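You operate a simulated robot arm through the tools that you are given. There is no shell and no other tool.

The job below is to be done with a simulated robot arm. You get a single attempt, and the scene is never put back.

TASK
First put the honey jar on the plate, then wipe the drip and slide the plate there.
Fine: the red-lidded jar; wipe, then slide onto the clean spot; the blue cloth goes back where it lay. Set down upright: honey jar. What is to be rubbed or washed off counts as gone when no trace of it is left.

The check looks at the end state, three seconds after you hand in, the way a careful person would. Anything else that was tipped, shoved, dropped, spilled or broken makes it a failure. Flat cloth is picked up by pressing the open fingertips on it (5 to 10 N) and closing them slowly along it; thin cloth reads only 2 to 8 mm in the jaws.

THE ROBOT
A 5-joint arm with a two-finger parallel gripper, fixed in place. Base frame: the origin is at the foot of the arm, x ahead of it, y to its left, z up. Lengths are in mm, angles in rad, forces in N, time in s.
With the tool pointing down near the work surface it reaches from about 260 to 680 mm from the base axis. Its first joint turns from -1.152 to 1.152 rad. The tool tilts only in the upright plane through the base axis and itself; it spins freely about its own axis. Payload 2.9 kg.
The TCP is the grasp point between the finger pads, 30 mm short of the fingertips. In the tool frame z runs along the fingers and y along their closing line. The gripper opens to 110 mm. The fingers are 20 mm wide and 10 mm thick; the gripper's body (48 by 112 mm) begins 55 mm behind the TCP.
Orientation is that of the tool frame in the base frame, as a unit quaternion [x, y, z, w]. With the fingers straight down and closing along the base's y, the tool's x points along the base's -x, its y along +y and its z along -z.

THE INTERFACE
- The arm moves only by the tool servo_tool. Its argument "commands" is a list of rows, each a list of 3 entries, a list of its own where there are three numbers: the shift along the tool's x, y, z in mm, then the turn, a rotation vector about the tool's x, y, z in rad, then the opening in per cent of the stroke, from 0 (shut) to 100 (fully open). In form: [[[x, y, z], [wx, wy, wz], grip], ...]. A call has 1 to 20 rows; each row shifts and turns the commanded pose from where the row before left it, along the tool's axes as they then stand. Each row takes 0.2 s and may step no farther than 50 mm and 0.15 rad from the row before; otherwise, or with a gripper value out of range, the whole call is refused. Where a pose cannot be reached the arm comes as near as it can. A force on the tool above 70 N (or 10 N above the force at the start of the call, whichever is more), or a blocked arm, ends the call early, and 0.2 s more pass. Each finger travels about 108 mm/s and halts on what it meets, pressing with about 33 N; the grip force reading is that of the motor and also rises with nothing between the fingers. The clock runs only during rows and for 0.2 s after the last one: add rows that do not move to give the fingers time. It gives the time, the measured TCP pose, the force on the tool (base axes), the opening and the grip force at its end, in the units of the frame above (readings bear some noise), with the torque about the TCP (base axes, N m) and any sound that the robot's microphone picked up, and new pictures: "pictures" is both (left out), scene, wrist or none.
- Cameras (640 x 400 px; columns grow to the right, rows downward): "scene" is fixed at [47.7, -466.4, 584]; the picture's right is [0.67, -0.74, 0.00], its down [-0.56, -0.50, -0.66] and it looks along [0.49, 0.44, -0.75] (base axes); focal length 277 px, centre (320, 200). "wrist" rides on the gripper at [72, 17, -103] in the tool frame; the picture's right is [-0.23, 0.97, 0.00], its down [-0.76, -0.18, -0.62] and it looks along [-0.61, -0.14, 0.78] (tool axes); focal length 222 px, centre (320, 200). There is no depth. A picture from a camera that has moved, and an enlarged one, comes with that camera's place and axes in the base frame and with its lens. The place of the scene camera against the robot may be out by one fixed shift of up to 12 mm in any direction.
- close_up(camera, box): a new picture of the part [left, top, right, bottom] of that camera's present view, enlarged. The clock stands still meanwhile.
- job_done(): hands the job in; it is judged then, once.

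Places have to be worked out from the pictures, the camera data and where the tool is seen. Open the gripper and draw the arm clear of the work before you hand the job in, unless the task says otherwise.

The tools are called after "Call:" by a JSON object that holds its "method" and its "body". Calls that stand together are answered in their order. servo_tool: Moves the arm, as the interface text tells. Its arguments: {"type":"object","properties":{"commands":{"type":"array","items":{"type":"array"}},"pictures":{"type":"string","enum":["both","scene","wrist","none"]}},"required":["commands"]} The other tools are called the same way: close_up (camera, box) takes an enlarged picture of a part of a camera's view; job_done () hands the job in.

At the start:

```text
time: 0.0
tool_pos: [430.7, 45.2, 246.7]
tool_rot: [0.001, 1.0, 0.001, 0.0]
ft_force: [0.4, -0.6, -0.1]
moment: [0.02, -0.04, 0.03]
width: 110.0
gripper_force: 0.1
```

scene: 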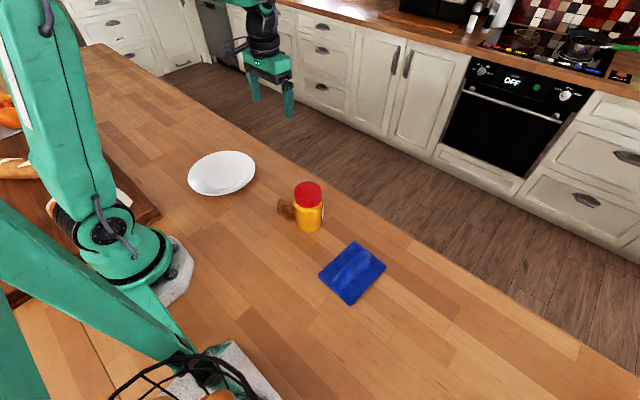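
wrist: 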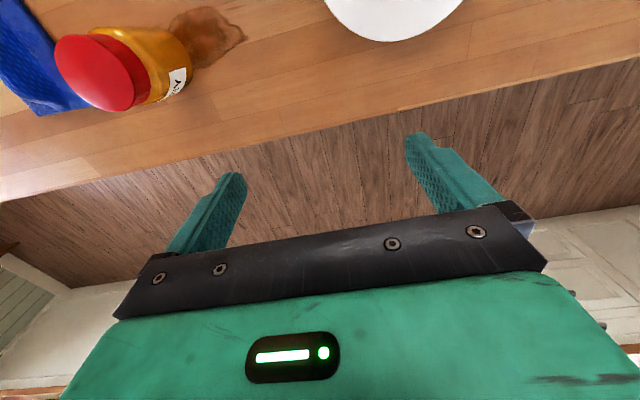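

I'll start by looking closely at the jar, drip, plate and cloth from both cameras before moving.

Call:
{"method": "close_up", "body": {"camera": "scene", "box": [240, 160, 400, 310]}}

Call:
{"method": "close_up", "body": {"camera": "scene", "box": [160, 120, 350, 240]}}

Call:
{"method": "close_up", "body": {"camera": "wrist", "box": [0, 0, 480, 200]}}

```text
2.67 times, centred on (320, 235) of scene
camera zoom: at [47.7, -466.4, 584.0], right [0.67, -0.74, 0.0], down [-0.56, -0.5, -0.66], along [0.49, 0.44, -0.75], focal length 738 px, centre (320, 107)
```

zoom: 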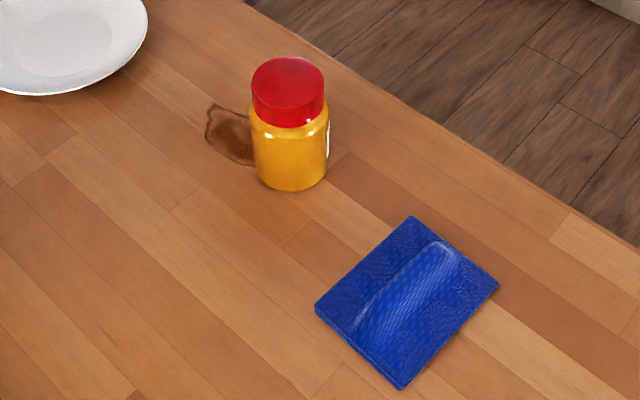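

```text
3.33 times, centred on (255, 180) of scene
camera zoom: at [47.7, -466.4, 584.0], right [0.67, -0.74, 0.0], down [-0.56, -0.5, -0.66], along [0.49, 0.44, -0.75], focal length 922 px, centre (537, 267)
```

zoom: 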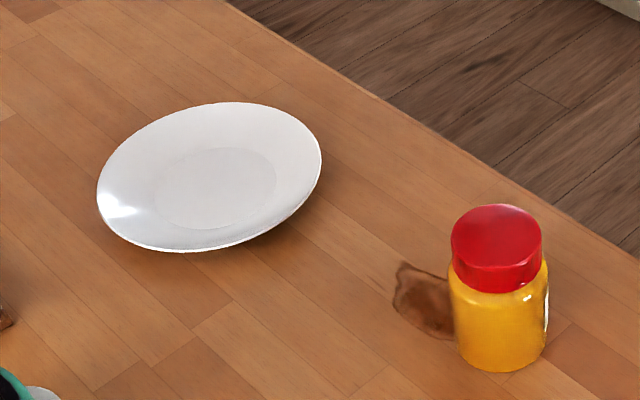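

```text
1.33 times, centred on (240, 100) of wrist
camera zoom: at [359.6, 62.1, 349.2], right [0.23, 0.97, 0.0], down [0.76, -0.18, 0.62], along [0.61, -0.14, -0.78], focal length 296 px, centre (427, 333)
```

zoom: 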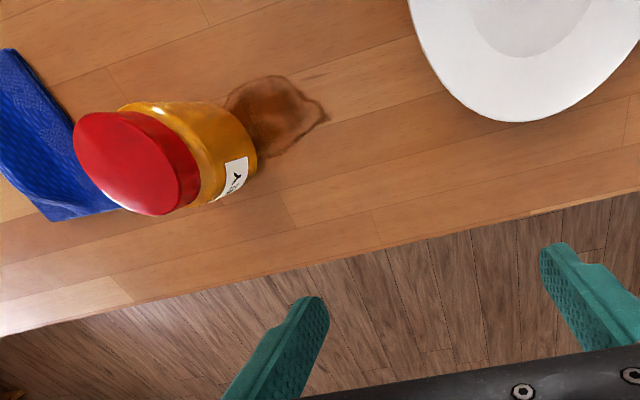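

The table plane looks to be z≈0. I estimate the jar at about (350,-155), roughly 128 mm tall and 70 mm wide. The plate is at about (301,152), the stain spans x 313–374 and y -120 to -36, and the cloth centre is about (318,-323). I'll move at height to above the jar and check these with the wrist camera.

Call:
{"method": "servo_tool", "body": {"commands": [[[10, -25, 0], [0, 0, 0], 100], [[10, -25, 0], [0, 0, 0], 100], [[10, -25, 0], [0, 0, 0], 100], [[10, -25, 0], [0, 0, 0], 100], [[10, -25, 0], [0, 0, 0], 100], [[10, -25, 0], [0, 0, 0], 100], [[10, -25, 0], [0, 0, 0], 100], [[10, -25, 0], [0, 0, 0], 100], [[0, 0, 0], [0, 0, 0], 100]], "pictures": "both"}}

```text
time: 2.0
tool_pos: [351.7, -157.2, 246.9]
tool_rot: [0.001, 1.0, 0.001, 0.0]
ft_force: [-0.1, 0.2, 0.0]
moment: [-0.02, -0.01, 0.0]
width: 110.1
gripper_force: 0.0
camera wrist: at [280.4, -139.3, 348.6], right [0.23, 0.97, 0.0], down [0.76, -0.18, 0.62], along [0.61, -0.14, -0.78], focal length 222 px, centre (320, 200)
```

scene: 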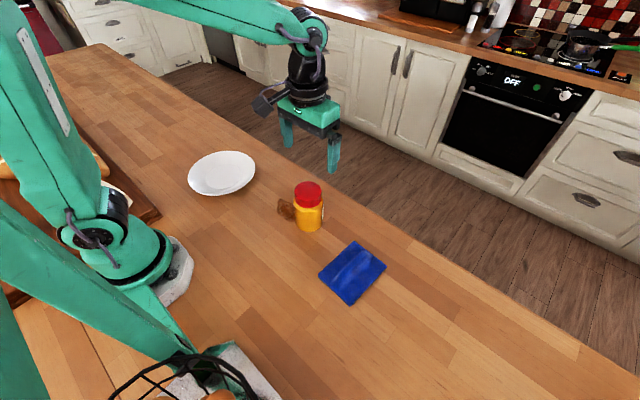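
wrist: 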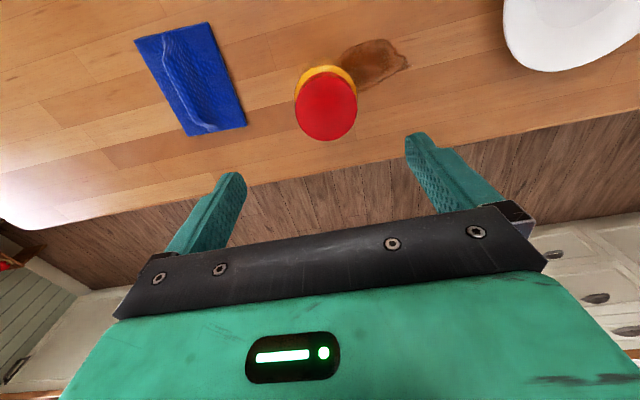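

The lid centre in the wrist view puts the jar at about (347,-147). I'll take close-ups to refine its height and width.

Call:
{"method": "close_up", "body": {"camera": "wrist", "box": [260, 20, 420, 150]}}

Call:
{"method": "close_up", "body": {"camera": "scene", "box": [264, 170, 344, 240]}}

```text
3.08 times, centred on (340, 85) of wrist
camera zoom: at [280.4, -139.3, 348.6], right [0.23, 0.97, 0.0], down [0.76, -0.18, 0.62], along [0.61, -0.14, -0.78], focal length 684 px, centre (258, 554)
```

zoom: 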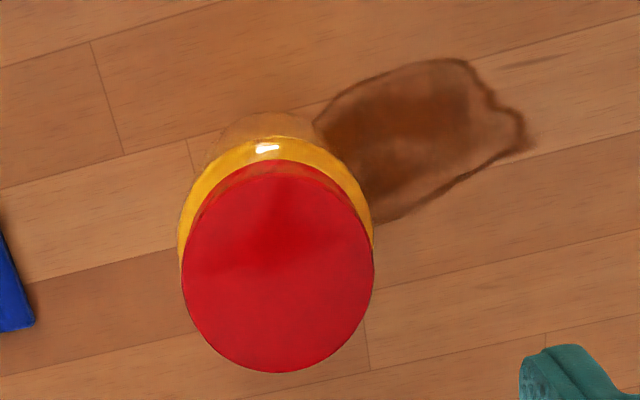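

```text
5.71 times, centred on (304, 205) of scene
camera zoom: at [47.7, -466.4, 584.0], right [0.67, -0.74, 0.0], down [-0.56, -0.5, -0.66], along [0.49, 0.44, -0.75], focal length 1581 px, centre (411, 171)
```

zoom: 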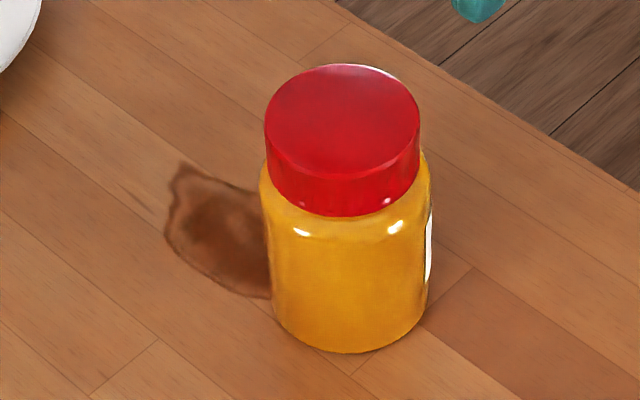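

The lid is about 62 mm across at z≈120, and the body is about 70 mm. The wrist view puts the axis at about (346,-148), while the scene camera seems shifted by a few mm. I'll centre on the jar and descend partway to check clearances.

Call:
{"method": "servo_tool", "body": {"commands": [[[5.7, 9.2, 0], [0, 0, 0], 100], [[0, 0, 20], [0, 0, 0], 100], [[0, 0, 20], [0, 0, 0], 100], [[0, 0, 20], [0, 0, 0], 100], [[0, 0, 20], [0, 0, 0], 100], [[0, 0, 10], [0, 0, 0], 100], [[0, 0, 0], [0, 0, 0], 100]], "pictures": "both"}}

```text
time: 3.6
tool_pos: [344.9, -146.6, 155.6]
tool_rot: [0.0, 1.0, 0.0, 0.0]
ft_force: [0.2, 0.0, -0.5]
moment: [-0.01, 0.0, 0.0]
width: 110.1
gripper_force: 0.1
camera wrist: at [273.0, -128.7, 258.9], right [0.23, 0.97, 0.0], down [0.76, -0.18, 0.62], along [0.61, -0.14, -0.78], focal length 222 px, centre (320, 200)
```

scene: 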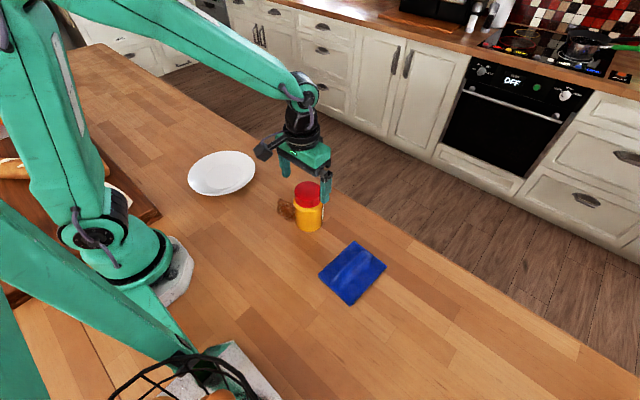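
wrist: 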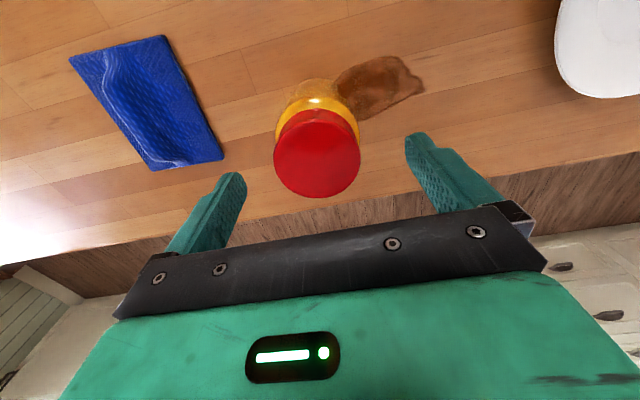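

I'll take a close-up of the lid to triangulate it against the earlier view.

Call:
{"method": "close_up", "body": {"camera": "wrist", "box": [240, 70, 400, 210]}}

Call:
{"method": "close_up", "body": {"camera": "scene", "box": [250, 110, 350, 240]}}

```text
2.86 times, centred on (320, 140) of wrist
camera zoom: at [273.0, -128.7, 258.9], right [0.23, 0.97, 0.0], down [0.76, -0.18, 0.62], along [0.61, -0.14, -0.78], focal length 635 px, centre (320, 371)
```

zoom: 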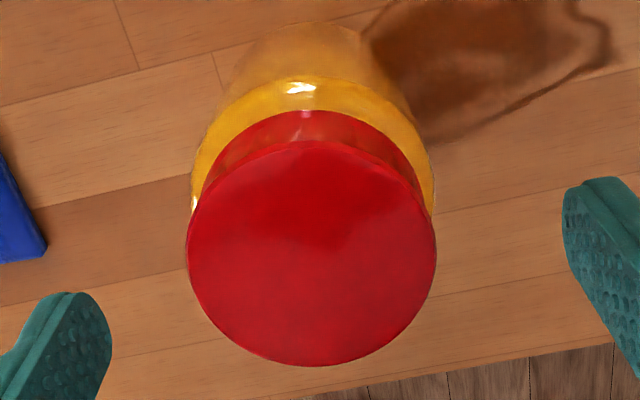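

```text
3.08 times, centred on (300, 175) of scene
camera zoom: at [47.7, -466.4, 584.0], right [0.67, -0.74, 0.0], down [-0.56, -0.5, -0.66], along [0.49, 0.44, -0.75], focal length 851 px, centre (382, 277)
```

zoom: 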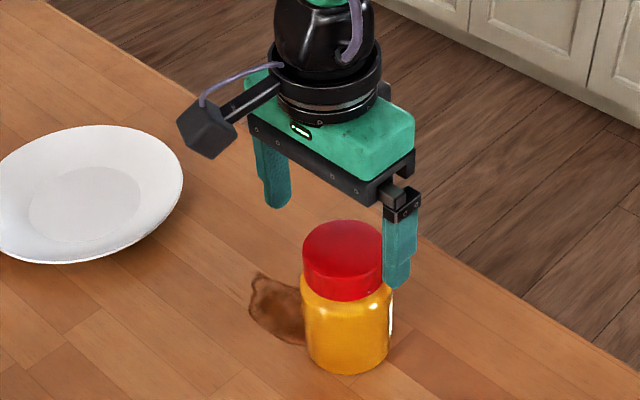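

Triangulation now gives the lid at (348,-147.8), with the top at z≈115 and a diameter of 63 mm. I'll fine-centre, descend to TCP z≈75 (palm about 15 mm above the lid), and check the wrist view before closing.

Call:
{"method": "servo_tool", "body": {"commands": [[[-3.1, -1.2, 0], [0, 0, 0], 100], [[0, 0, 16], [0, 0, 0], 100], [[0, 0, 16], [0, 0, 0], 100], [[0, 0, 16], [0, 0, 0], 100], [[0, 0, 16], [0, 0, 0], 100], [[0, 0, 16], [0, 0, 0], 100], [[0, 0, 0], [0, 0, 0], 100]], "pictures": "both"}}

```text
time: 5.2
tool_pos: [348.8, -147.8, 76.9]
tool_rot: [0.0, 1.0, 0.0, 0.0]
ft_force: [0.2, -0.7, 0.0]
moment: [-0.01, -0.03, 0.01]
width: 109.8
gripper_force: 0.1
camera wrist: at [277.5, -130.2, 178.5], right [0.23, 0.97, 0.0], down [0.76, -0.18, 0.62], along [0.61, -0.14, -0.78], focal length 222 px, centre (320, 200)
```

scene: 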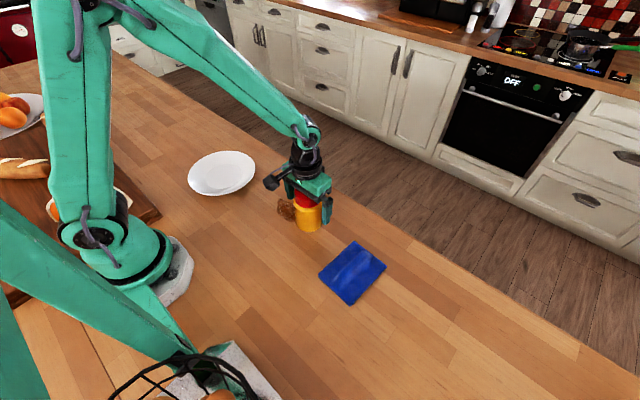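
wrist: 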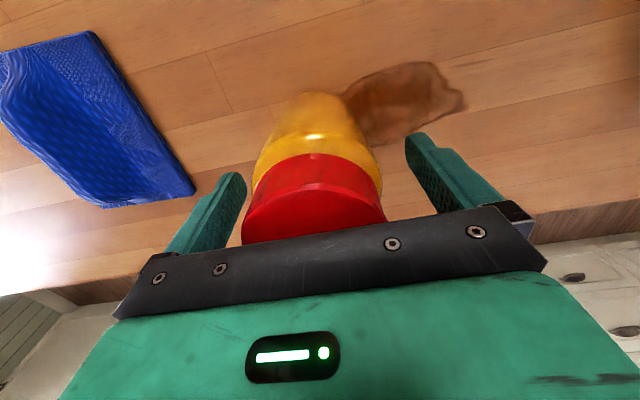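

The jar sits between the fingers with the palm clear. I'll close gradually onto the body.

Call:
{"method": "servo_tool", "body": {"commands": [[[0, 0, 0], [0, 0, 0], 88], [[0, 0, 0], [0, 0, 0], 78], [[0, 0, 0], [0, 0, 0], 70], [[0, 0, 0], [0, 0, 0], 65], [[0, 0, 0], [0, 0, 0], 60], [[0, 0, 0], [0, 0, 0], 55], [[0, 0, 0], [0, 0, 0], 50], [[0, 0, 0], [0, 0, 0], 50]], "pictures": "both"}}

```text
time: 7.0
tool_pos: [349.4, -148.4, 75.3]
tool_rot: [0.0, 1.0, 0.0, 0.001]
ft_force: [1.9, -1.9, 2.6]
moment: [0.1, -0.12, -0.03]
width: 73.6
gripper_force: 32.8
camera wrist: at [277.6, -130.2, 178.8], right [0.23, 0.97, 0.0], down [0.76, -0.18, 0.62], along [0.61, -0.14, -0.78], focal length 222 px, centre (320, 200)
```

scene: 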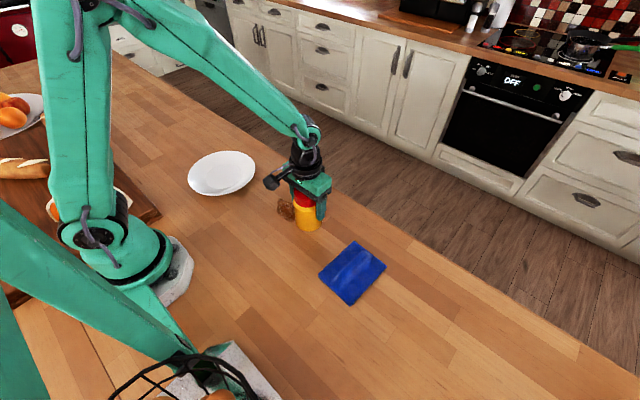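
wrist: 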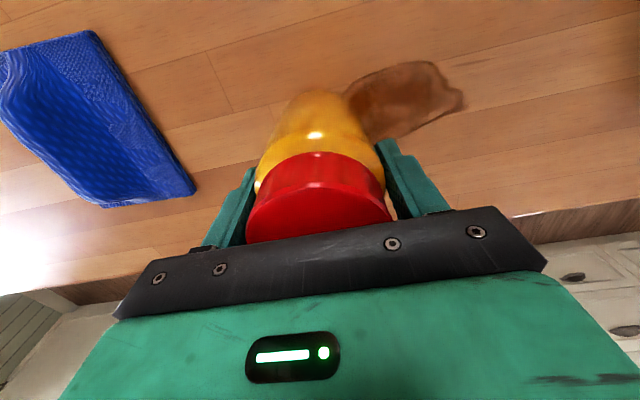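

The jar is gripped at 73.6 mm with 33 N. I'll lift it slowly and check that it holds.

Call:
{"method": "servo_tool", "body": {"commands": [[[0, 0, -5], [0, 0, 0], 50], [[0, 0, -10], [0, 0, 0], 50], [[0, 0, -15], [0, 0, 0], 50], [[0, 0, -15], [0, 0, 0], 50], [[0, 0, -15], [0, 0, 0], 50], [[0, 0, -15], [0, 0, 0], 50], [[0, 0, 0], [0, 0, 0], 50]], "pictures": "both"}}

```text
time: 8.6
tool_pos: [349.7, -149.8, 152.6]
tool_rot: [0.0, 1.0, 0.0, 0.0]
ft_force: [-0.1, -0.3, -6.3]
moment: [0.0, -0.01, 0.0]
width: 73.5
gripper_force: 32.8
camera wrist: at [277.4, -130.4, 254.9], right [0.23, 0.97, 0.0], down [0.76, -0.18, 0.62], along [0.61, -0.14, -0.78], focal length 222 px, centre (320, 200)
```

scene: 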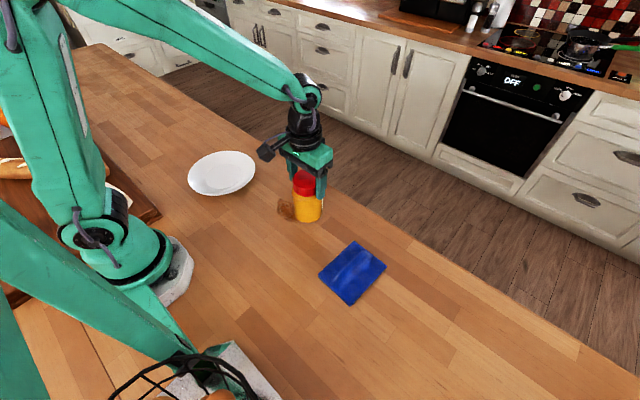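
wrist: 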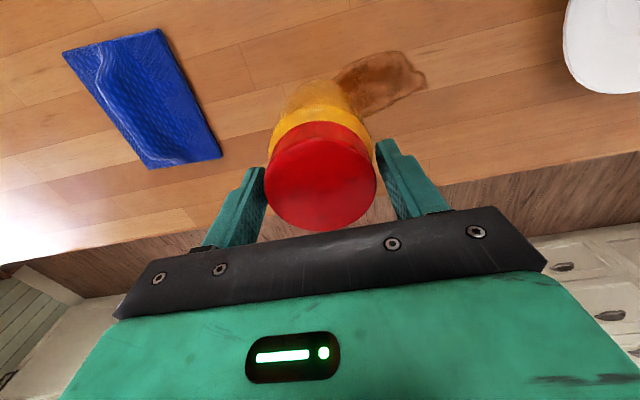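

The lid looks lower between the fingers than before, so the jar may have slipped. The clock stands still for close-ups, so I'll check before moving.

Call:
{"method": "close_up", "body": {"camera": "wrist", "box": [220, 60, 440, 240]}}

Call:
{"method": "close_up", "body": {"camera": "scene", "box": [250, 110, 350, 240]}}

```text
2.22 times, centred on (330, 150) of wrist
camera zoom: at [277.4, -130.4, 254.9], right [0.23, 0.97, 0.0], down [0.76, -0.18, 0.62], along [0.61, -0.14, -0.78], focal length 494 px, centre (298, 311)
```

zoom: 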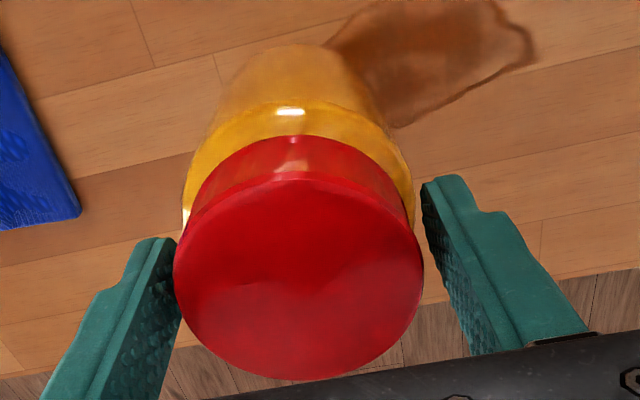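

```text
3.08 times, centred on (300, 175) of scene
camera zoom: at [47.7, -466.4, 584.0], right [0.67, -0.74, 0.0], down [-0.56, -0.5, -0.66], along [0.49, 0.44, -0.75], focal length 851 px, centre (382, 277)
```

zoom: 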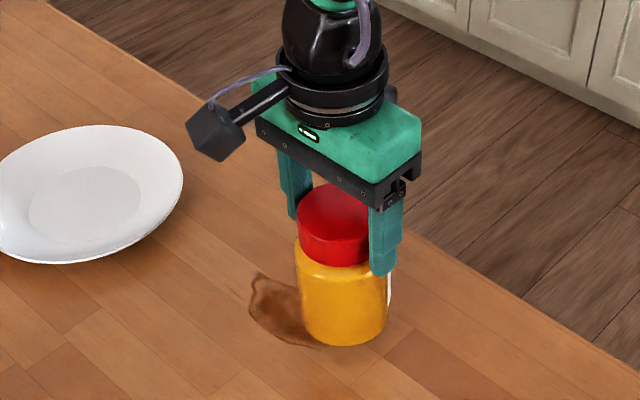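

The jar has slid down about 45 mm in the grip: its base is at about 32 mm and the fingertips are near the shoulder. I'll lower it straight back to the table now and take a better hold.

Call:
{"method": "servo_tool", "body": {"commands": [[[0, 0, 14], [0, 0, 0], 50], [[0, 0, 12], [0, 0, 0], 50], [[0, 0, 8], [0, 0, 0], 50], [[0, 0, 4], [0, 0, 0], 50]], "pictures": "both"}}

```text
time: 9.6
tool_pos: [349.0, -148.0, 115.1]
tool_rot: [0.0, 1.0, -0.001, 0.001]
ft_force: [-4.6, -0.6, 8.6]
moment: [-0.4, 0.81, -0.05]
width: 73.4
gripper_force: 33.2
camera wrist: at [277.0, -129.9, 217.3], right [0.23, 0.97, 0.0], down [0.76, -0.18, 0.62], along [0.61, -0.14, -0.78], focal length 222 px, centre (320, 200)
```

scene: 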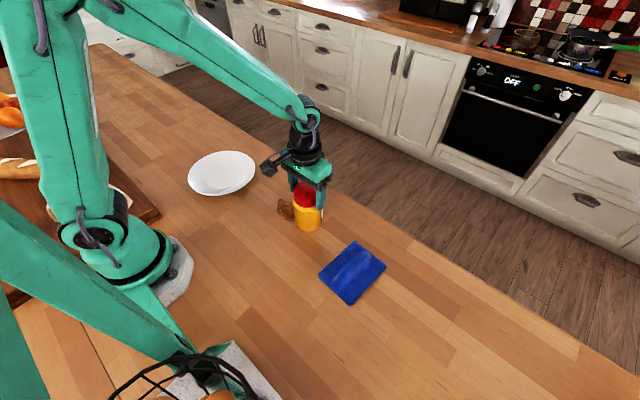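
wrist: 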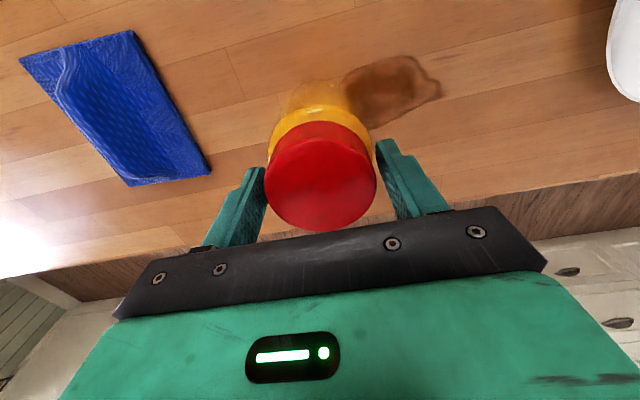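

The jar is back on the table upright, with contact force felt, and it did not slip during the lowering. I'll open gently, go lower for a full-pad grip at TCP z≈68, and check again.

Call:
{"method": "servo_tool", "body": {"commands": [[[0, 0, -1], [0, 0, 0], 60], [[0, 0, 0], [0, 0, 0], 70], [[0, 0, 0], [0, 0, 0], 80], [[0, 0, 0], [0, 0, 0], 100], [[0, 0, 0], [0, 0, 0], 100]], "pictures": "both"}}

```text
time: 10.8
tool_pos: [348.5, -148.2, 115.0]
tool_rot: [-0.001, 1.0, 0.0, 0.0]
ft_force: [0.7, 0.7, 0.0]
moment: [0.02, -0.03, 0.03]
width: 110.0
gripper_force: 0.1
camera wrist: at [276.9, -130.0, 217.7], right [0.23, 0.97, 0.0], down [0.76, -0.18, 0.62], along [0.61, -0.14, -0.78], focal length 222 px, centre (320, 200)
```

scene: 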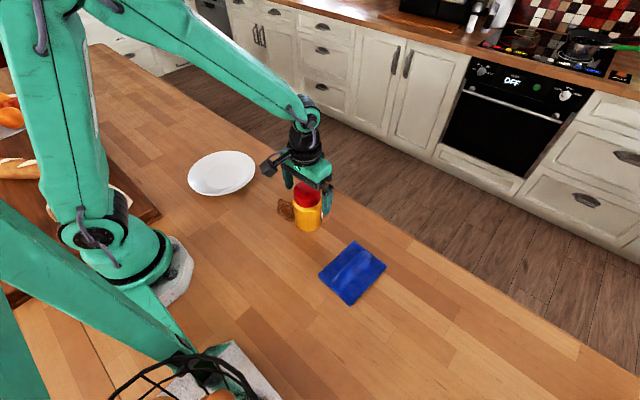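
wrist: 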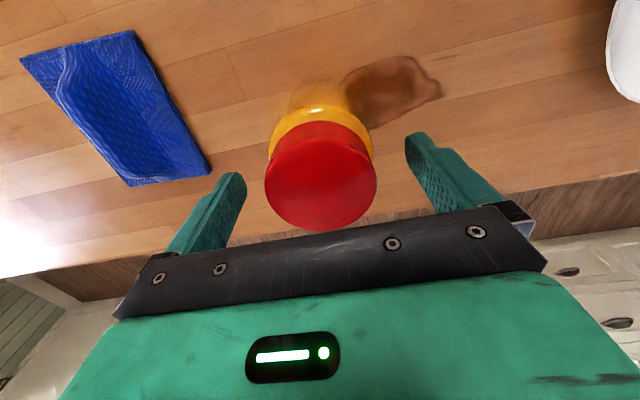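

The jar stands upright and free. I'll lower to TCP z≈68, with the palm about 8 mm above the lid, then close again with a firmer command.

Call:
{"method": "servo_tool", "body": {"commands": [[[1.5, 1.5, 0], [0, 0, 0], 100], [[0, 0, 12], [0, 0, 0], 100], [[0, 0, 12], [0, 0, 0], 100], [[0, 0, 12], [0, 0, 0], 100], [[0, 0, 10], [0, 0, 0], 100], [[0, 0, 0], [0, 0, 0], 85], [[0, 0, 0], [0, 0, 0], 75], [[0, 0, 0], [0, 0, 0], 68], [[0, 0, 0], [0, 0, 0], 60], [[0, 0, 0], [0, 0, 0], 40], [[0, 0, 0], [0, 0, 0], 20], [[0, 0, 0], [0, 0, 0], 20], [[0, 0, 0], [0, 0, 0], 20]], "pictures": "both"}}

```text
time: 13.6
tool_pos: [346.9, -148.0, 68.7]
tool_rot: [0.0, 1.0, 0.0, 0.0]
ft_force: [1.6, -0.9, -0.1]
moment: [-0.07, -0.16, -0.02]
width: 73.7
gripper_force: 32.8
camera wrist: at [275.0, -128.7, 171.1], right [0.23, 0.97, 0.0], down [0.76, -0.18, 0.62], along [0.61, -0.14, -0.78], focal length 222 px, centre (320, 200)
```

scene: 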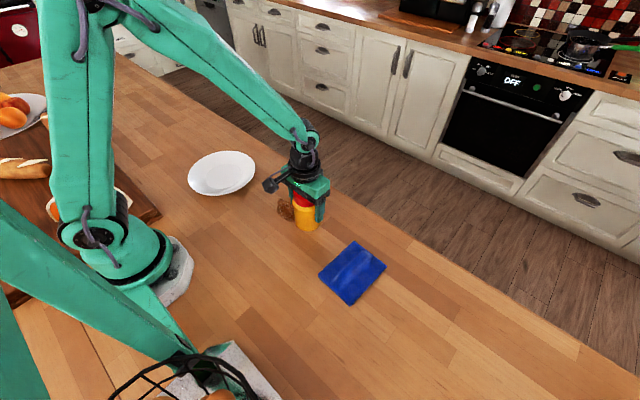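
wrist: 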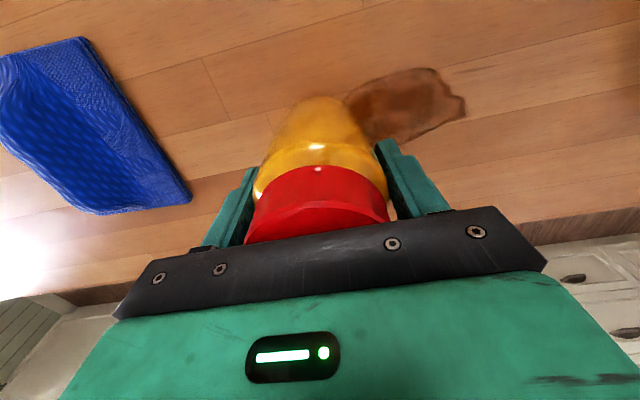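

Gripped at 73.7 mm with 33 N. I'll lift very slowly, 2 mm per row, and watch the force and the lid's position for slip.

Call:
{"method": "servo_tool", "body": {"commands": [[[0, 0, -1], [0, 0, 0], 20], [[0, 0, -1], [0, 0, 0], 20], [[0, 0, -2], [0, 0, 0], 20], [[0, 0, -2], [0, 0, 0], 20], [[0, 0, -2], [0, 0, 0], 20], [[0, 0, -2], [0, 0, 0], 20], [[0, 0, 0], [0, 0, 0], 20]], "pictures": "both"}}

```text
time: 15.2
tool_pos: [347.3, -145.1, 78.0]
tool_rot: [-0.001, 1.0, 0.0, 0.0]
ft_force: [0.3, 0.0, -5.6]
moment: [0.0, 0.0, -0.01]
width: 73.4
gripper_force: 33.1
camera wrist: at [275.6, -128.2, 181.0], right [0.23, 0.97, 0.0], down [0.76, -0.18, 0.62], along [0.61, -0.14, -0.78], focal length 222 px, centre (320, 200)
```

scene: 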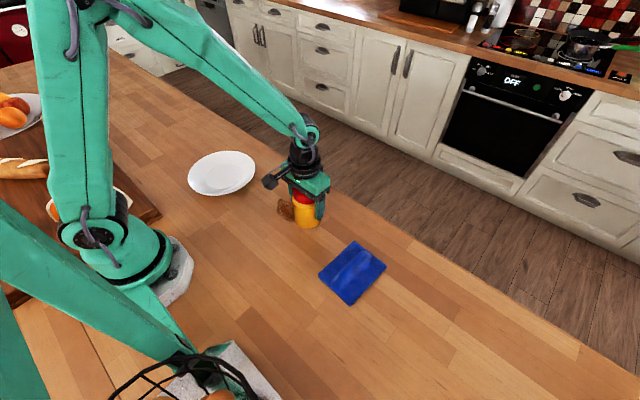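
wrist: 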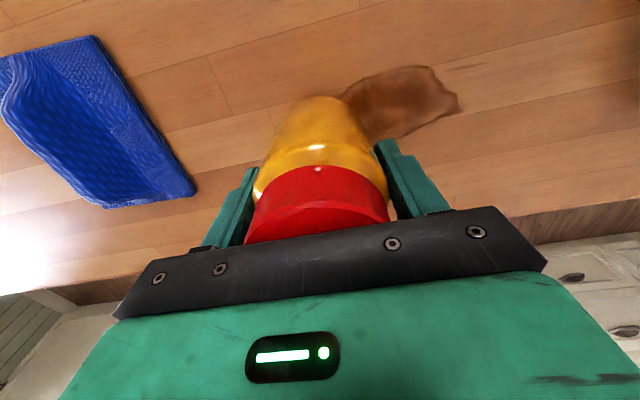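

No slip this time: the jar rose with the gripper, and its weight is about 6 N. I'll keep lifting slowly with gentle speed changes to about 45 mm base height.

Call:
{"method": "servo_tool", "body": {"commands": [[[0, 0, -1], [0, 0, 0], 20], [[0, 0, -2], [0, 0, 0], 20], [[0, 0, -2.5], [0, 0, 0], 20], [[0, 0, -3], [0, 0, 0], 20], [[0, 0, -3], [0, 0, 0], 20], [[0, 0, -3], [0, 0, 0], 20], [[0, 0, -3], [0, 0, 0], 20], [[0, 0, -3], [0, 0, 0], 20], [[0, 0, -3], [0, 0, 0], 20], [[0, 0, -3], [0, 0, 0], 20], [[0, 0, -3], [0, 0, 0], 20], [[0, 0, -3], [0, 0, 0], 20], [[0, 0, -2.5], [0, 0, 0], 20], [[0, 0, -2], [0, 0, 0], 20], [[0, 0, -1], [0, 0, 0], 20], [[0, 0, 0], [0, 0, 0], 20]], "pictures": "both"}}

```text
time: 18.6
tool_pos: [348.3, -146.4, 116.7]
tool_rot: [0.0, 1.0, 0.0, 0.0]
ft_force: [-0.1, -0.5, -5.1]
moment: [-0.02, 0.02, -0.01]
width: 73.1
gripper_force: 32.5
camera wrist: at [275.0, -128.5, 219.2], right [0.23, 0.97, 0.0], down [0.76, -0.18, 0.62], along [0.61, -0.14, -0.78], focal length 222 px, centre (320, 200)
```

scene: 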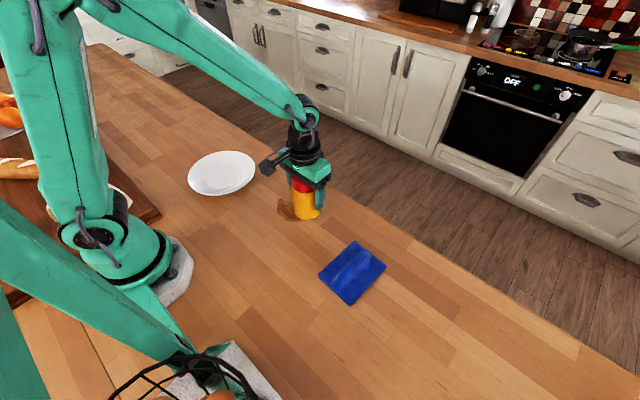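
wrist: 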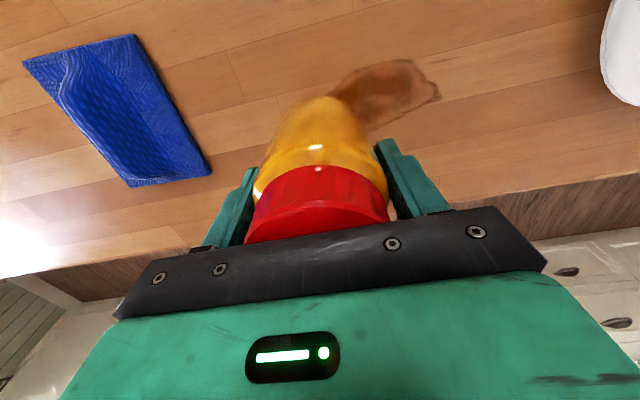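

The grip is holding with no slip, and the jar base is at about 48 mm. I'll now carry it smoothly towards the plate at about (298,160), with gentle ramps.

Call:
{"method": "servo_tool", "body": {"commands": [[[0, 1, 0], [0, 0, 0], 20], [[0, 2, 0], [0, 0, 0], 20], [[0.5, 4, 0], [0, 0, 0], 20], [[1, 6, 0], [0, 0, 0], 20], [[1, 8, 0], [0, 0, 0], 20], [[1.5, 10, 0], [0, 0, 0], 20], [[1.5, 10, 0], [0, 0, 0], 20], [[1.5, 10, 0], [0, 0, 0], 20], [[1.5, 10, 0], [0, 0, 0], 20], [[1.5, 10, 0], [0, 0, 0], 20], [[1.5, 10, 0], [0, 0, 0], 20], [[1.5, 10, 0], [0, 0, 0], 20], [[1.5, 10, 0], [0, 0, 0], 20], [[1.5, 10, 0], [0, 0, 0], 20], [[1.5, 10, 0], [0, 0, 0], 20], [[1, 8, 0], [0, 0, 0], 20], [[1, 6, 0], [0, 0, 0], 20], [[0.5, 4, 0], [0, 0, 0], 20], [[0, 2, 0], [0, 0, 0], 20], [[0, 1, 0], [0, 0, 0], 20]], "pictures": "both"}}

```text
time: 22.8
tool_pos: [328.2, -3.2, 116.1]
tool_rot: [0.0, 1.0, 0.0, 0.0]
ft_force: [-0.4, 0.3, -5.1]
moment: [-0.01, 0.0, 0.0]
width: 73.6
gripper_force: 33.1
camera wrist: at [255.9, 13.8, 219.0], right [0.23, 0.97, 0.0], down [0.76, -0.18, 0.62], along [0.61, -0.14, -0.78], focal length 222 px, centre (320, 200)
```

scene: 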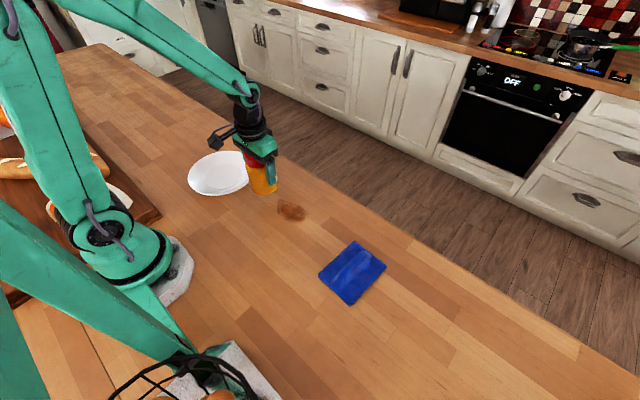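
wrist: 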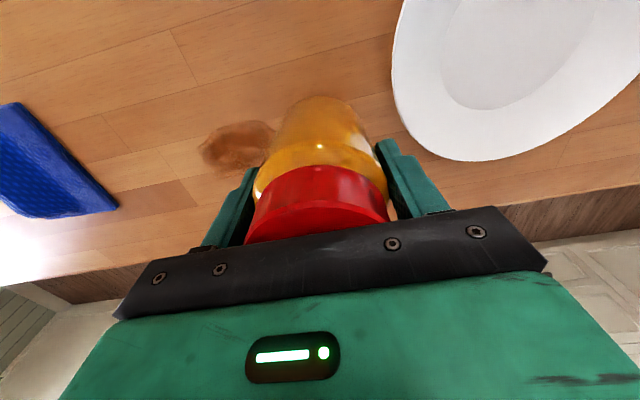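

No slip so far. The stain is now fully visible in the scene view, so I'll take close-ups to pin down the plate and the stain.

Call:
{"method": "close_up", "body": {"camera": "wrist", "box": [380, 0, 640, 170]}}

Call:
{"method": "close_up", "body": {"camera": "scene", "box": [260, 180, 330, 240]}}

Call:
{"method": "close_up", "body": {"camera": "scene", "box": [180, 130, 290, 210]}}

```text
2.35 times, centred on (510, 85) of wrist
camera zoom: at [255.9, 13.8, 219.0], right [0.23, 0.97, 0.0], down [0.76, -0.18, 0.62], along [0.61, -0.14, -0.78], focal length 523 px, centre (-127, 471)
```

zoom: 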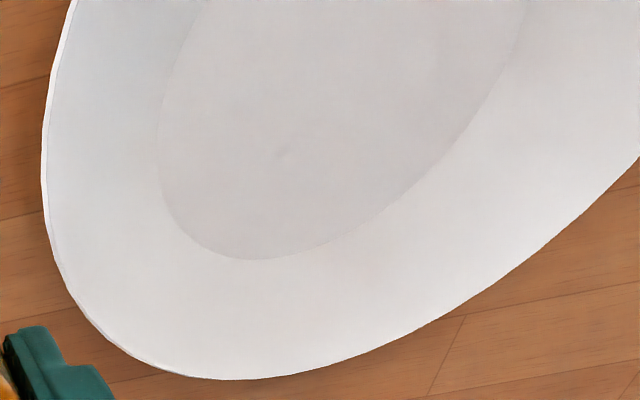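

```text
6.67 times, centred on (295, 210) of scene
camera zoom: at [47.7, -466.4, 584.0], right [0.67, -0.74, 0.0], down [-0.56, -0.5, -0.66], along [0.49, 0.44, -0.75], focal length 1845 px, centre (487, 133)
```

zoom: 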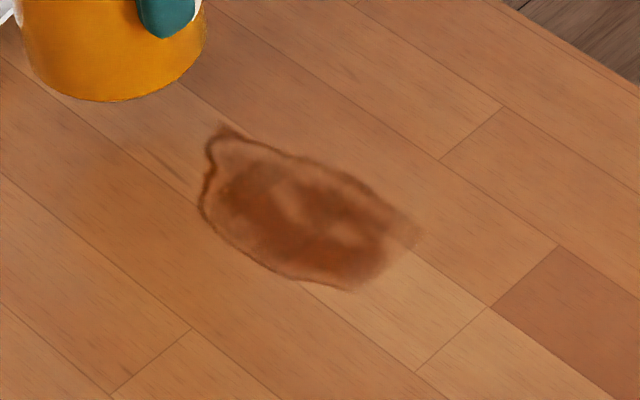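

```text
5.00 times, centred on (235, 170) of scene
camera zoom: at [47.7, -466.4, 584.0], right [0.67, -0.74, 0.0], down [-0.56, -0.5, -0.66], along [0.49, 0.44, -0.75], focal length 1384 px, centre (745, 350)
```

zoom: 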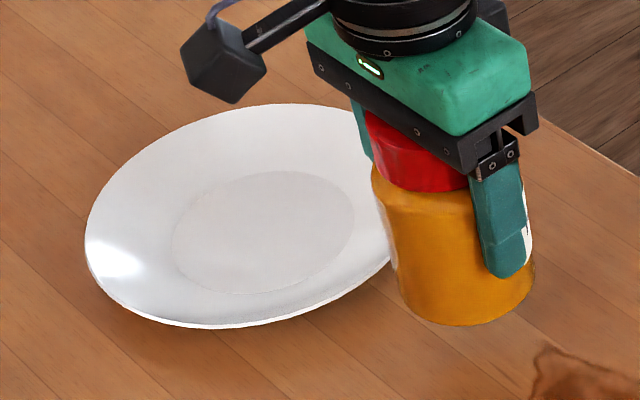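

My refined estimates are:
- **Plate:** centre about (298,158), R≈92, flat radius about 55, rim about 25 mm high.
- **Stain:** x 316–372, y -135 to -31.

I'll carry the jar over the plate centre with smooth ramps.

Call:
{"method": "servo_tool", "body": {"commands": [[[0, 1, 0], [0, 0, 0], 20], [[0.5, 2, 0], [0, 0, 0], 20], [[0.7, 4, 0], [0, 0, 0], 20], [[1.1, 6, 0], [0, 0, 0], 20], [[1.5, 8, 0], [0, 0, 0], 20], [[1.9, 10, 0], [0, 0, 0], 20], [[2.25, 12, 0], [0, 0, 0], 20], [[2.25, 12, 0], [0, 0, 0], 20], [[2.25, 12, 0], [0, 0, 0], 20], [[2.25, 12, 0], [0, 0, 0], 20], [[2.25, 12, 0], [0, 0, 0], 20], [[2.25, 12, 0], [0, 0, 0], 20], [[2.25, 12, 0], [0, 0, 0], 20], [[2.25, 12, 0], [0, 0, 0], 20], [[1.9, 10, 0], [0, 0, 0], 20], [[1.5, 8, 0], [0, 0, 0], 20], [[1.1, 6, 0], [0, 0, 0], 20], [[0.7, 4, 0], [0, 0, 0], 20], [[0.5, 2, 0], [0, 0, 0], 20], [[0, 1, 0], [0, 0, 0], 20]], "pictures": "both"}}

```text
time: 27.0
tool_pos: [298.2, 153.6, 118.8]
tool_rot: [0.0, 1.0, 0.001, 0.0]
ft_force: [-0.3, 0.3, -5.4]
moment: [0.02, 0.01, -0.02]
width: 73.5
gripper_force: 32.7
camera wrist: at [226.2, 171.7, 219.8], right [0.23, 0.97, 0.0], down [0.76, -0.18, 0.62], along [0.61, -0.14, -0.78], focal length 222 px, centre (320, 200)
```

scene: 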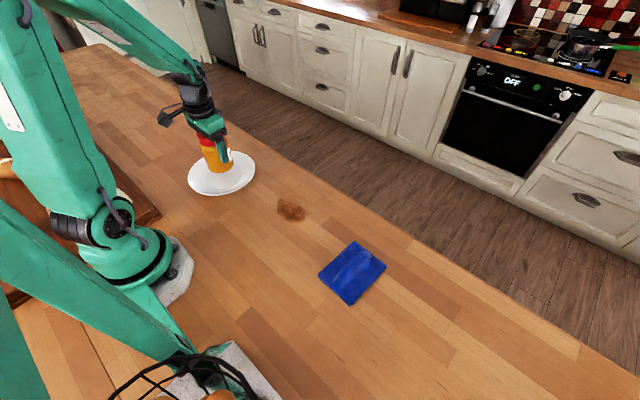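
wrist: 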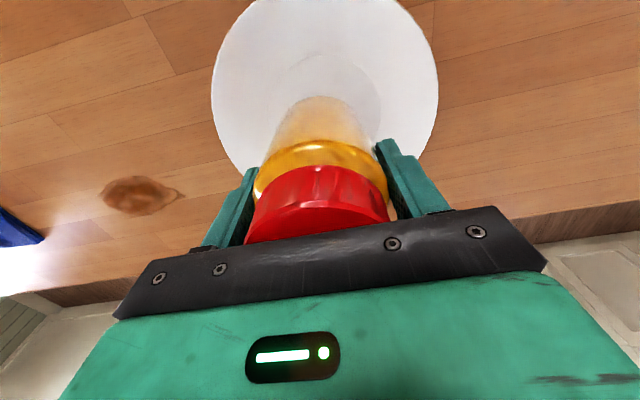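

The jar hangs just over the plate centre, about 5 mm short in y. I'll correct that and lower slowly to just above the plate.

Call:
{"method": "servo_tool", "body": {"commands": [[[0, 1, 0], [0, 0, 0], 20], [[0, 2, 0], [0, 0, 0], 20], [[0, 2, 1], [0, 0, 0], 20], [[0, 1, 2], [0, 0, 0], 20], [[0, 0, 3], [0, 0, 0], 20], [[0, 0, 3], [0, 0, 0], 20], [[0, 0, 3], [0, 0, 0], 20], [[0, 0, 3], [0, 0, 0], 20], [[0, 0, 3], [0, 0, 0], 20], [[0, 0, 3], [0, 0, 0], 20], [[0, 0, 3], [0, 0, 0], 20], [[0, 0, 3], [0, 0, 0], 20], [[0, 0, 2], [0, 0, 0], 20], [[0, 0, 2], [0, 0, 0], 20], [[0, 0, 2], [0, 0, 0], 20], [[0, 0, 1], [0, 0, 0], 20], [[0, 0, 0], [0, 0, 0], 20]], "pictures": "both"}}

```text
time: 30.6
tool_pos: [299.4, 160.6, 82.4]
tool_rot: [0.0, 1.0, 0.001, 0.0]
ft_force: [0.6, 0.1, -6.1]
moment: [-0.01, 0.03, -0.01]
width: 73.5
gripper_force: 32.6
camera wrist: at [226.9, 177.4, 185.7], right [0.23, 0.97, 0.0], down [0.76, -0.18, 0.62], along [0.61, -0.14, -0.78], focal length 222 px, centre (320, 200)
```

scene: 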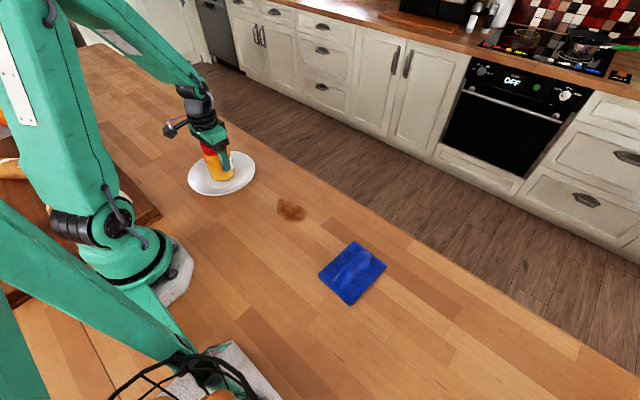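
wrist: 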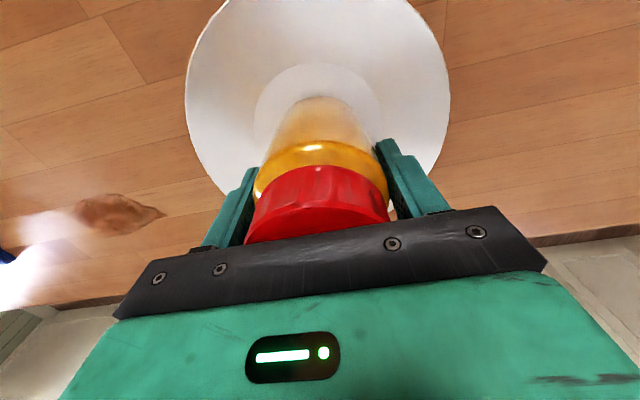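

The jar is centred over the flat and still hanging, at -6 N. I'll lower it in 1 mm steps and watch for contact.

Call:
{"method": "servo_tool", "body": {"commands": [[[0, 0, 1], [0, 0, 0], 20], [[0, 0, 1], [0, 0, 0], 20], [[0, 0, 1], [0, 0, 0], 20], [[0, 0, 1], [0, 0, 0], 20], [[0, 0, 0], [0, 0, 0], 20]], "pictures": "none"}}

Call:
{"method": "servo_tool", "body": {"commands": [[[0, 0, 1], [0, 0, 0], 20], [[0, 0, 1], [0, 0, 0], 20], [[0, 0, 0], [0, 0, 0], 20]], "pictures": "none"}}

```text
time: 31.8
tool_pos: [297.7, 160.4, 79.1]
tool_rot: [0.0, 1.0, 0.001, 0.0]
ft_force: [-0.4, 0.3, -5.6]
moment: [0.01, 0.01, -0.02]
width: 73.7
gripper_force: 33.1
```

```text
time: 32.6
tool_pos: [299.0, 160.3, 77.8]
tool_rot: [-0.001, 1.0, 0.001, 0.0]
ft_force: [0.0, 0.2, -5.8]
moment: [0.0, 0.0, -0.02]
width: 73.5
gripper_force: 33.1
```

Still hanging at z≈77.5, so I'll keep stepping down.

Call:
{"method": "servo_tool", "body": {"commands": [[[0, 0, 1], [0, 0, 0], 20], [[0, 0, 0], [0, 0, 0], 20]], "pictures": "none"}}

Call:
{"method": "servo_tool", "body": {"commands": [[[0, 0, 1], [0, 0, 0], 20], [[0, 0, 0], [0, 0, 0], 20]], "pictures": "none"}}

Call:
{"method": "servo_tool", "body": {"commands": [[[0, 0, 1], [0, 0, 0], 20], [[0, 0, 0], [0, 0, 0], 20]], "pictures": "both"}}

```text
time: 33.2
tool_pos: [298.1, 159.9, 74.8]
tool_rot: [0.0, 1.0, 0.0, 0.0]
ft_force: [0.4, -0.4, -5.5]
moment: [-0.03, 0.0, 0.02]
width: 73.5
gripper_force: 33.2
```

```text
time: 33.8
tool_pos: [299.1, 159.0, 75.2]
tool_rot: [0.0, 1.0, 0.0, 0.001]
ft_force: [-3.5, -0.5, 6.9]
moment: [-0.15, 0.23, 0.0]
width: 73.7
gripper_force: 32.4
```

```text
time: 34.4
tool_pos: [297.8, 159.7, 74.9]
tool_rot: [0.001, 1.0, 0.001, 0.0]
ft_force: [-3.6, -4.8, 25.6]
moment: [-0.66, -0.06, -0.05]
width: 73.6
gripper_force: 33.3
camera wrist: at [226.5, 177.6, 176.5], right [0.23, 0.97, 0.0], down [0.76, -0.18, 0.62], along [0.61, -0.14, -0.78], focal length 222 px, centre (320, 200)
```

scene: 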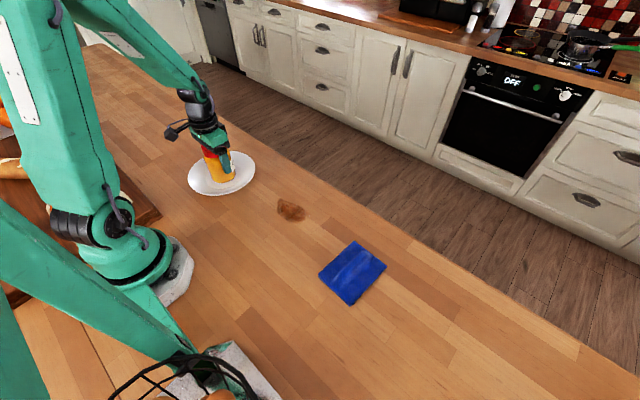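
wrist: 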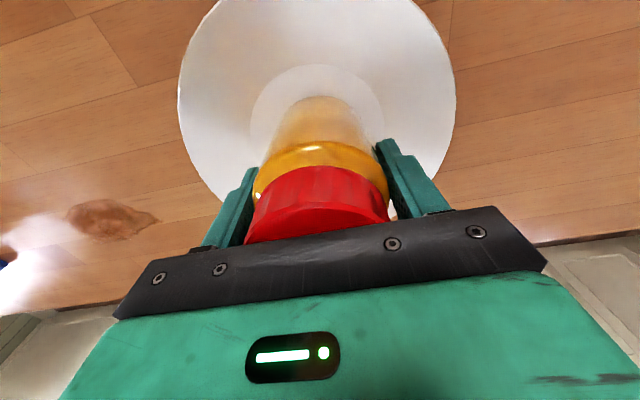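

The jar is firmly seated on the plate and I'm now pressing about 25 N. I'll ease up 1.3 mm and then open slowly.

Call:
{"method": "servo_tool", "body": {"commands": [[[0, 0, -0.7], [0, 0, 0], 20], [[0, 0, -0.6], [0, 0, 0], 20], [[0, 0, 0], [0, 0, 0], 20]], "pictures": "none"}}

Call:
{"method": "servo_tool", "body": {"commands": [[[0, 0, 0], [0, 0, 0], 55], [[0, 0, 0], [0, 0, 0], 64], [[0, 0, 0], [0, 0, 0], 67], [[0, 0, 0], [0, 0, 0], 70], [[0, 0, 0], [0, 0, 0], 75], [[0, 0, 0], [0, 0, 0], 85], [[0, 0, 0], [0, 0, 0], 100], [[0, 0, 0], [0, 0, 0], 100]], "pictures": "both"}}

```text
time: 35.2
tool_pos: [297.1, 160.8, 75.2]
tool_rot: [0.0, 1.0, 0.0, -0.001]
ft_force: [1.2, 1.2, -0.9]
moment: [0.13, -0.22, 0.05]
width: 73.7
gripper_force: 33.4
```

```text
time: 37.0
tool_pos: [297.5, 159.3, 75.0]
tool_rot: [0.0, 1.0, 0.0, 0.0]
ft_force: [-0.6, 0.1, -0.5]
moment: [-0.01, -0.04, 0.01]
width: 110.2
gripper_force: 0.1
camera wrist: at [226.1, 177.5, 177.3], right [0.23, 0.97, 0.0], down [0.76, -0.18, 0.62], along [0.61, -0.14, -0.78], focal length 222 px, centre (320, 200)
```

scene: 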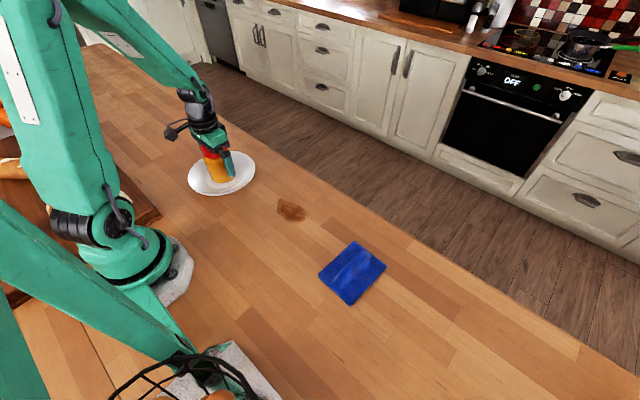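
wrist: 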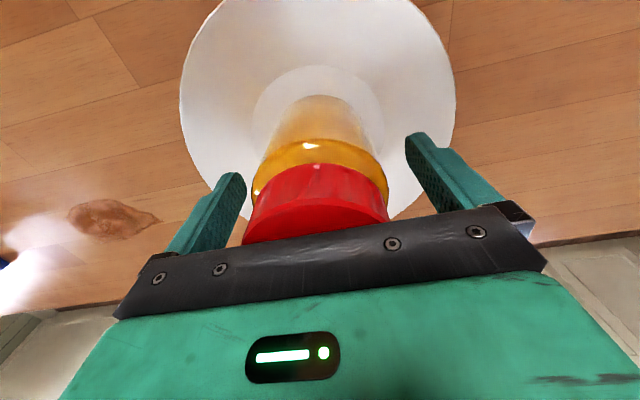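

The jar is released and standing on the plate. I'll rise straight up until the fingertips clear the lid.

Call:
{"method": "servo_tool", "body": {"commands": [[[0, 0, -10], [0, 0, 0], 100], [[0, 0, -20], [0, 0, 0], 100], [[0, 0, -25], [0, 0, 0], 100], [[0, 0, -25], [0, 0, 0], 100], [[0, 0, -25], [0, 0, 0], 100], [[0, 0, -25], [0, 0, 0], 100], [[0, 0, -10], [0, 0, 0], 100], [[0, 0, 0], [0, 0, 0], 100]], "pictures": "both"}}

```text
time: 38.8
tool_pos: [297.2, 158.6, 215.2]
tool_rot: [0.001, 1.0, 0.0, 0.0]
ft_force: [0.7, 0.6, 0.0]
moment: [0.02, -0.01, 0.07]
width: 110.1
gripper_force: 0.1
camera wrist: at [226.1, 176.5, 317.2], right [0.23, 0.97, 0.0], down [0.76, -0.18, 0.62], along [0.61, -0.14, -0.78], focal length 222 px, centre (320, 200)
```

scene: 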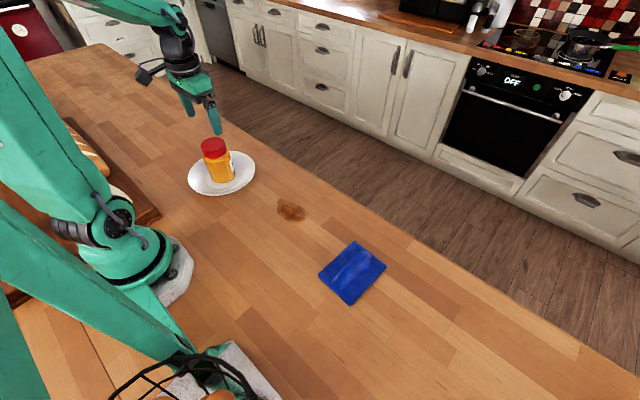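
wrist: 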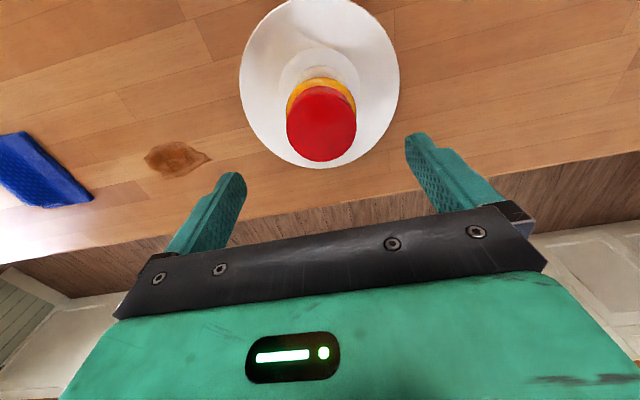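

The jar stands upright, centred on the plate. I place the cloth with corners at about (243,-373), (249,-272), (378,-281) and (372,-384), so its centre is about (311,-328). I'll fly over at height to look down on it.

Call:
{"method": "servo_tool", "body": {"commands": [[[-0.6, -10, 0], [0, 0, 0], 100], [[-0.6, -20, 0], [0, 0, 0], 100], [[-0.7, -27, 0], [0, 0, 0], 100], [[-0.7, -27, 0], [0, 0, 0], 100], [[-0.7, -27, 0], [0, 0, 0], 100], [[-0.7, -27, 0], [0, 0, 0], 100], [[-0.7, -27, 0], [0, 0, 0], 100], [[-0.7, -27, 0], [0, 0, 0], 100], [[-0.7, -27, 0], [0, 0, 0], 100], [[-0.7, -27, 0], [0, 0, 0], 100], [[-0.7, -27, 0], [0, 0, 0], 100], [[-0.7, -27, 0], [0, 0, 0], 100], [[-0.7, -27, 0], [0, 0, 0], 100], [[-0.7, -27, 0], [0, 0, 0], 100], [[-0.7, -27, 0], [0, 0, 0], 100], [[-0.7, -27, 0], [0, 0, 0], 100], [[-0.7, -27, 0], [0, 0, 0], 100], [[-0.7, -27, 0], [0, 0, 0], 100], [[-0.6, -20, 0], [0, 0, 0], 100], [[-0.6, -4, 0], [0, 0, 0], 100]], "pictures": "both"}}

```text
time: 43.0
tool_pos: [312.6, -327.1, 214.8]
tool_rot: [0.0, 1.0, 0.0, 0.0]
ft_force: [-0.3, -0.3, 0.3]
moment: [-0.01, 0.0, -0.01]
width: 109.8
gripper_force: 0.0
camera wrist: at [240.6, -309.8, 316.7], right [0.23, 0.97, 0.0], down [0.76, -0.18, 0.62], along [0.61, -0.14, -0.78], focal length 222 px, centre (320, 200)
```

scene: 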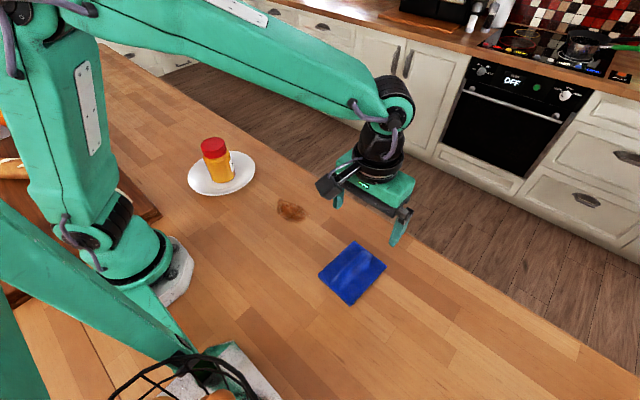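
wrist: 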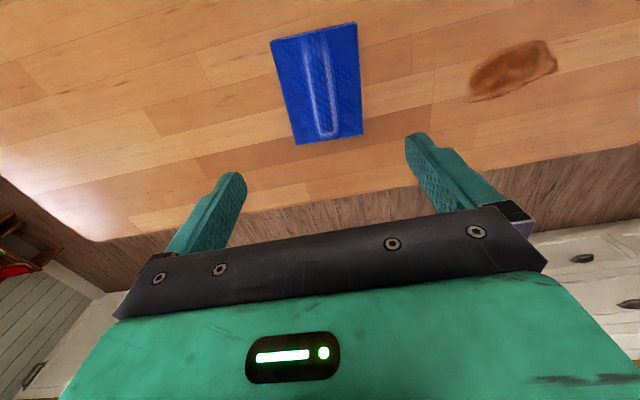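

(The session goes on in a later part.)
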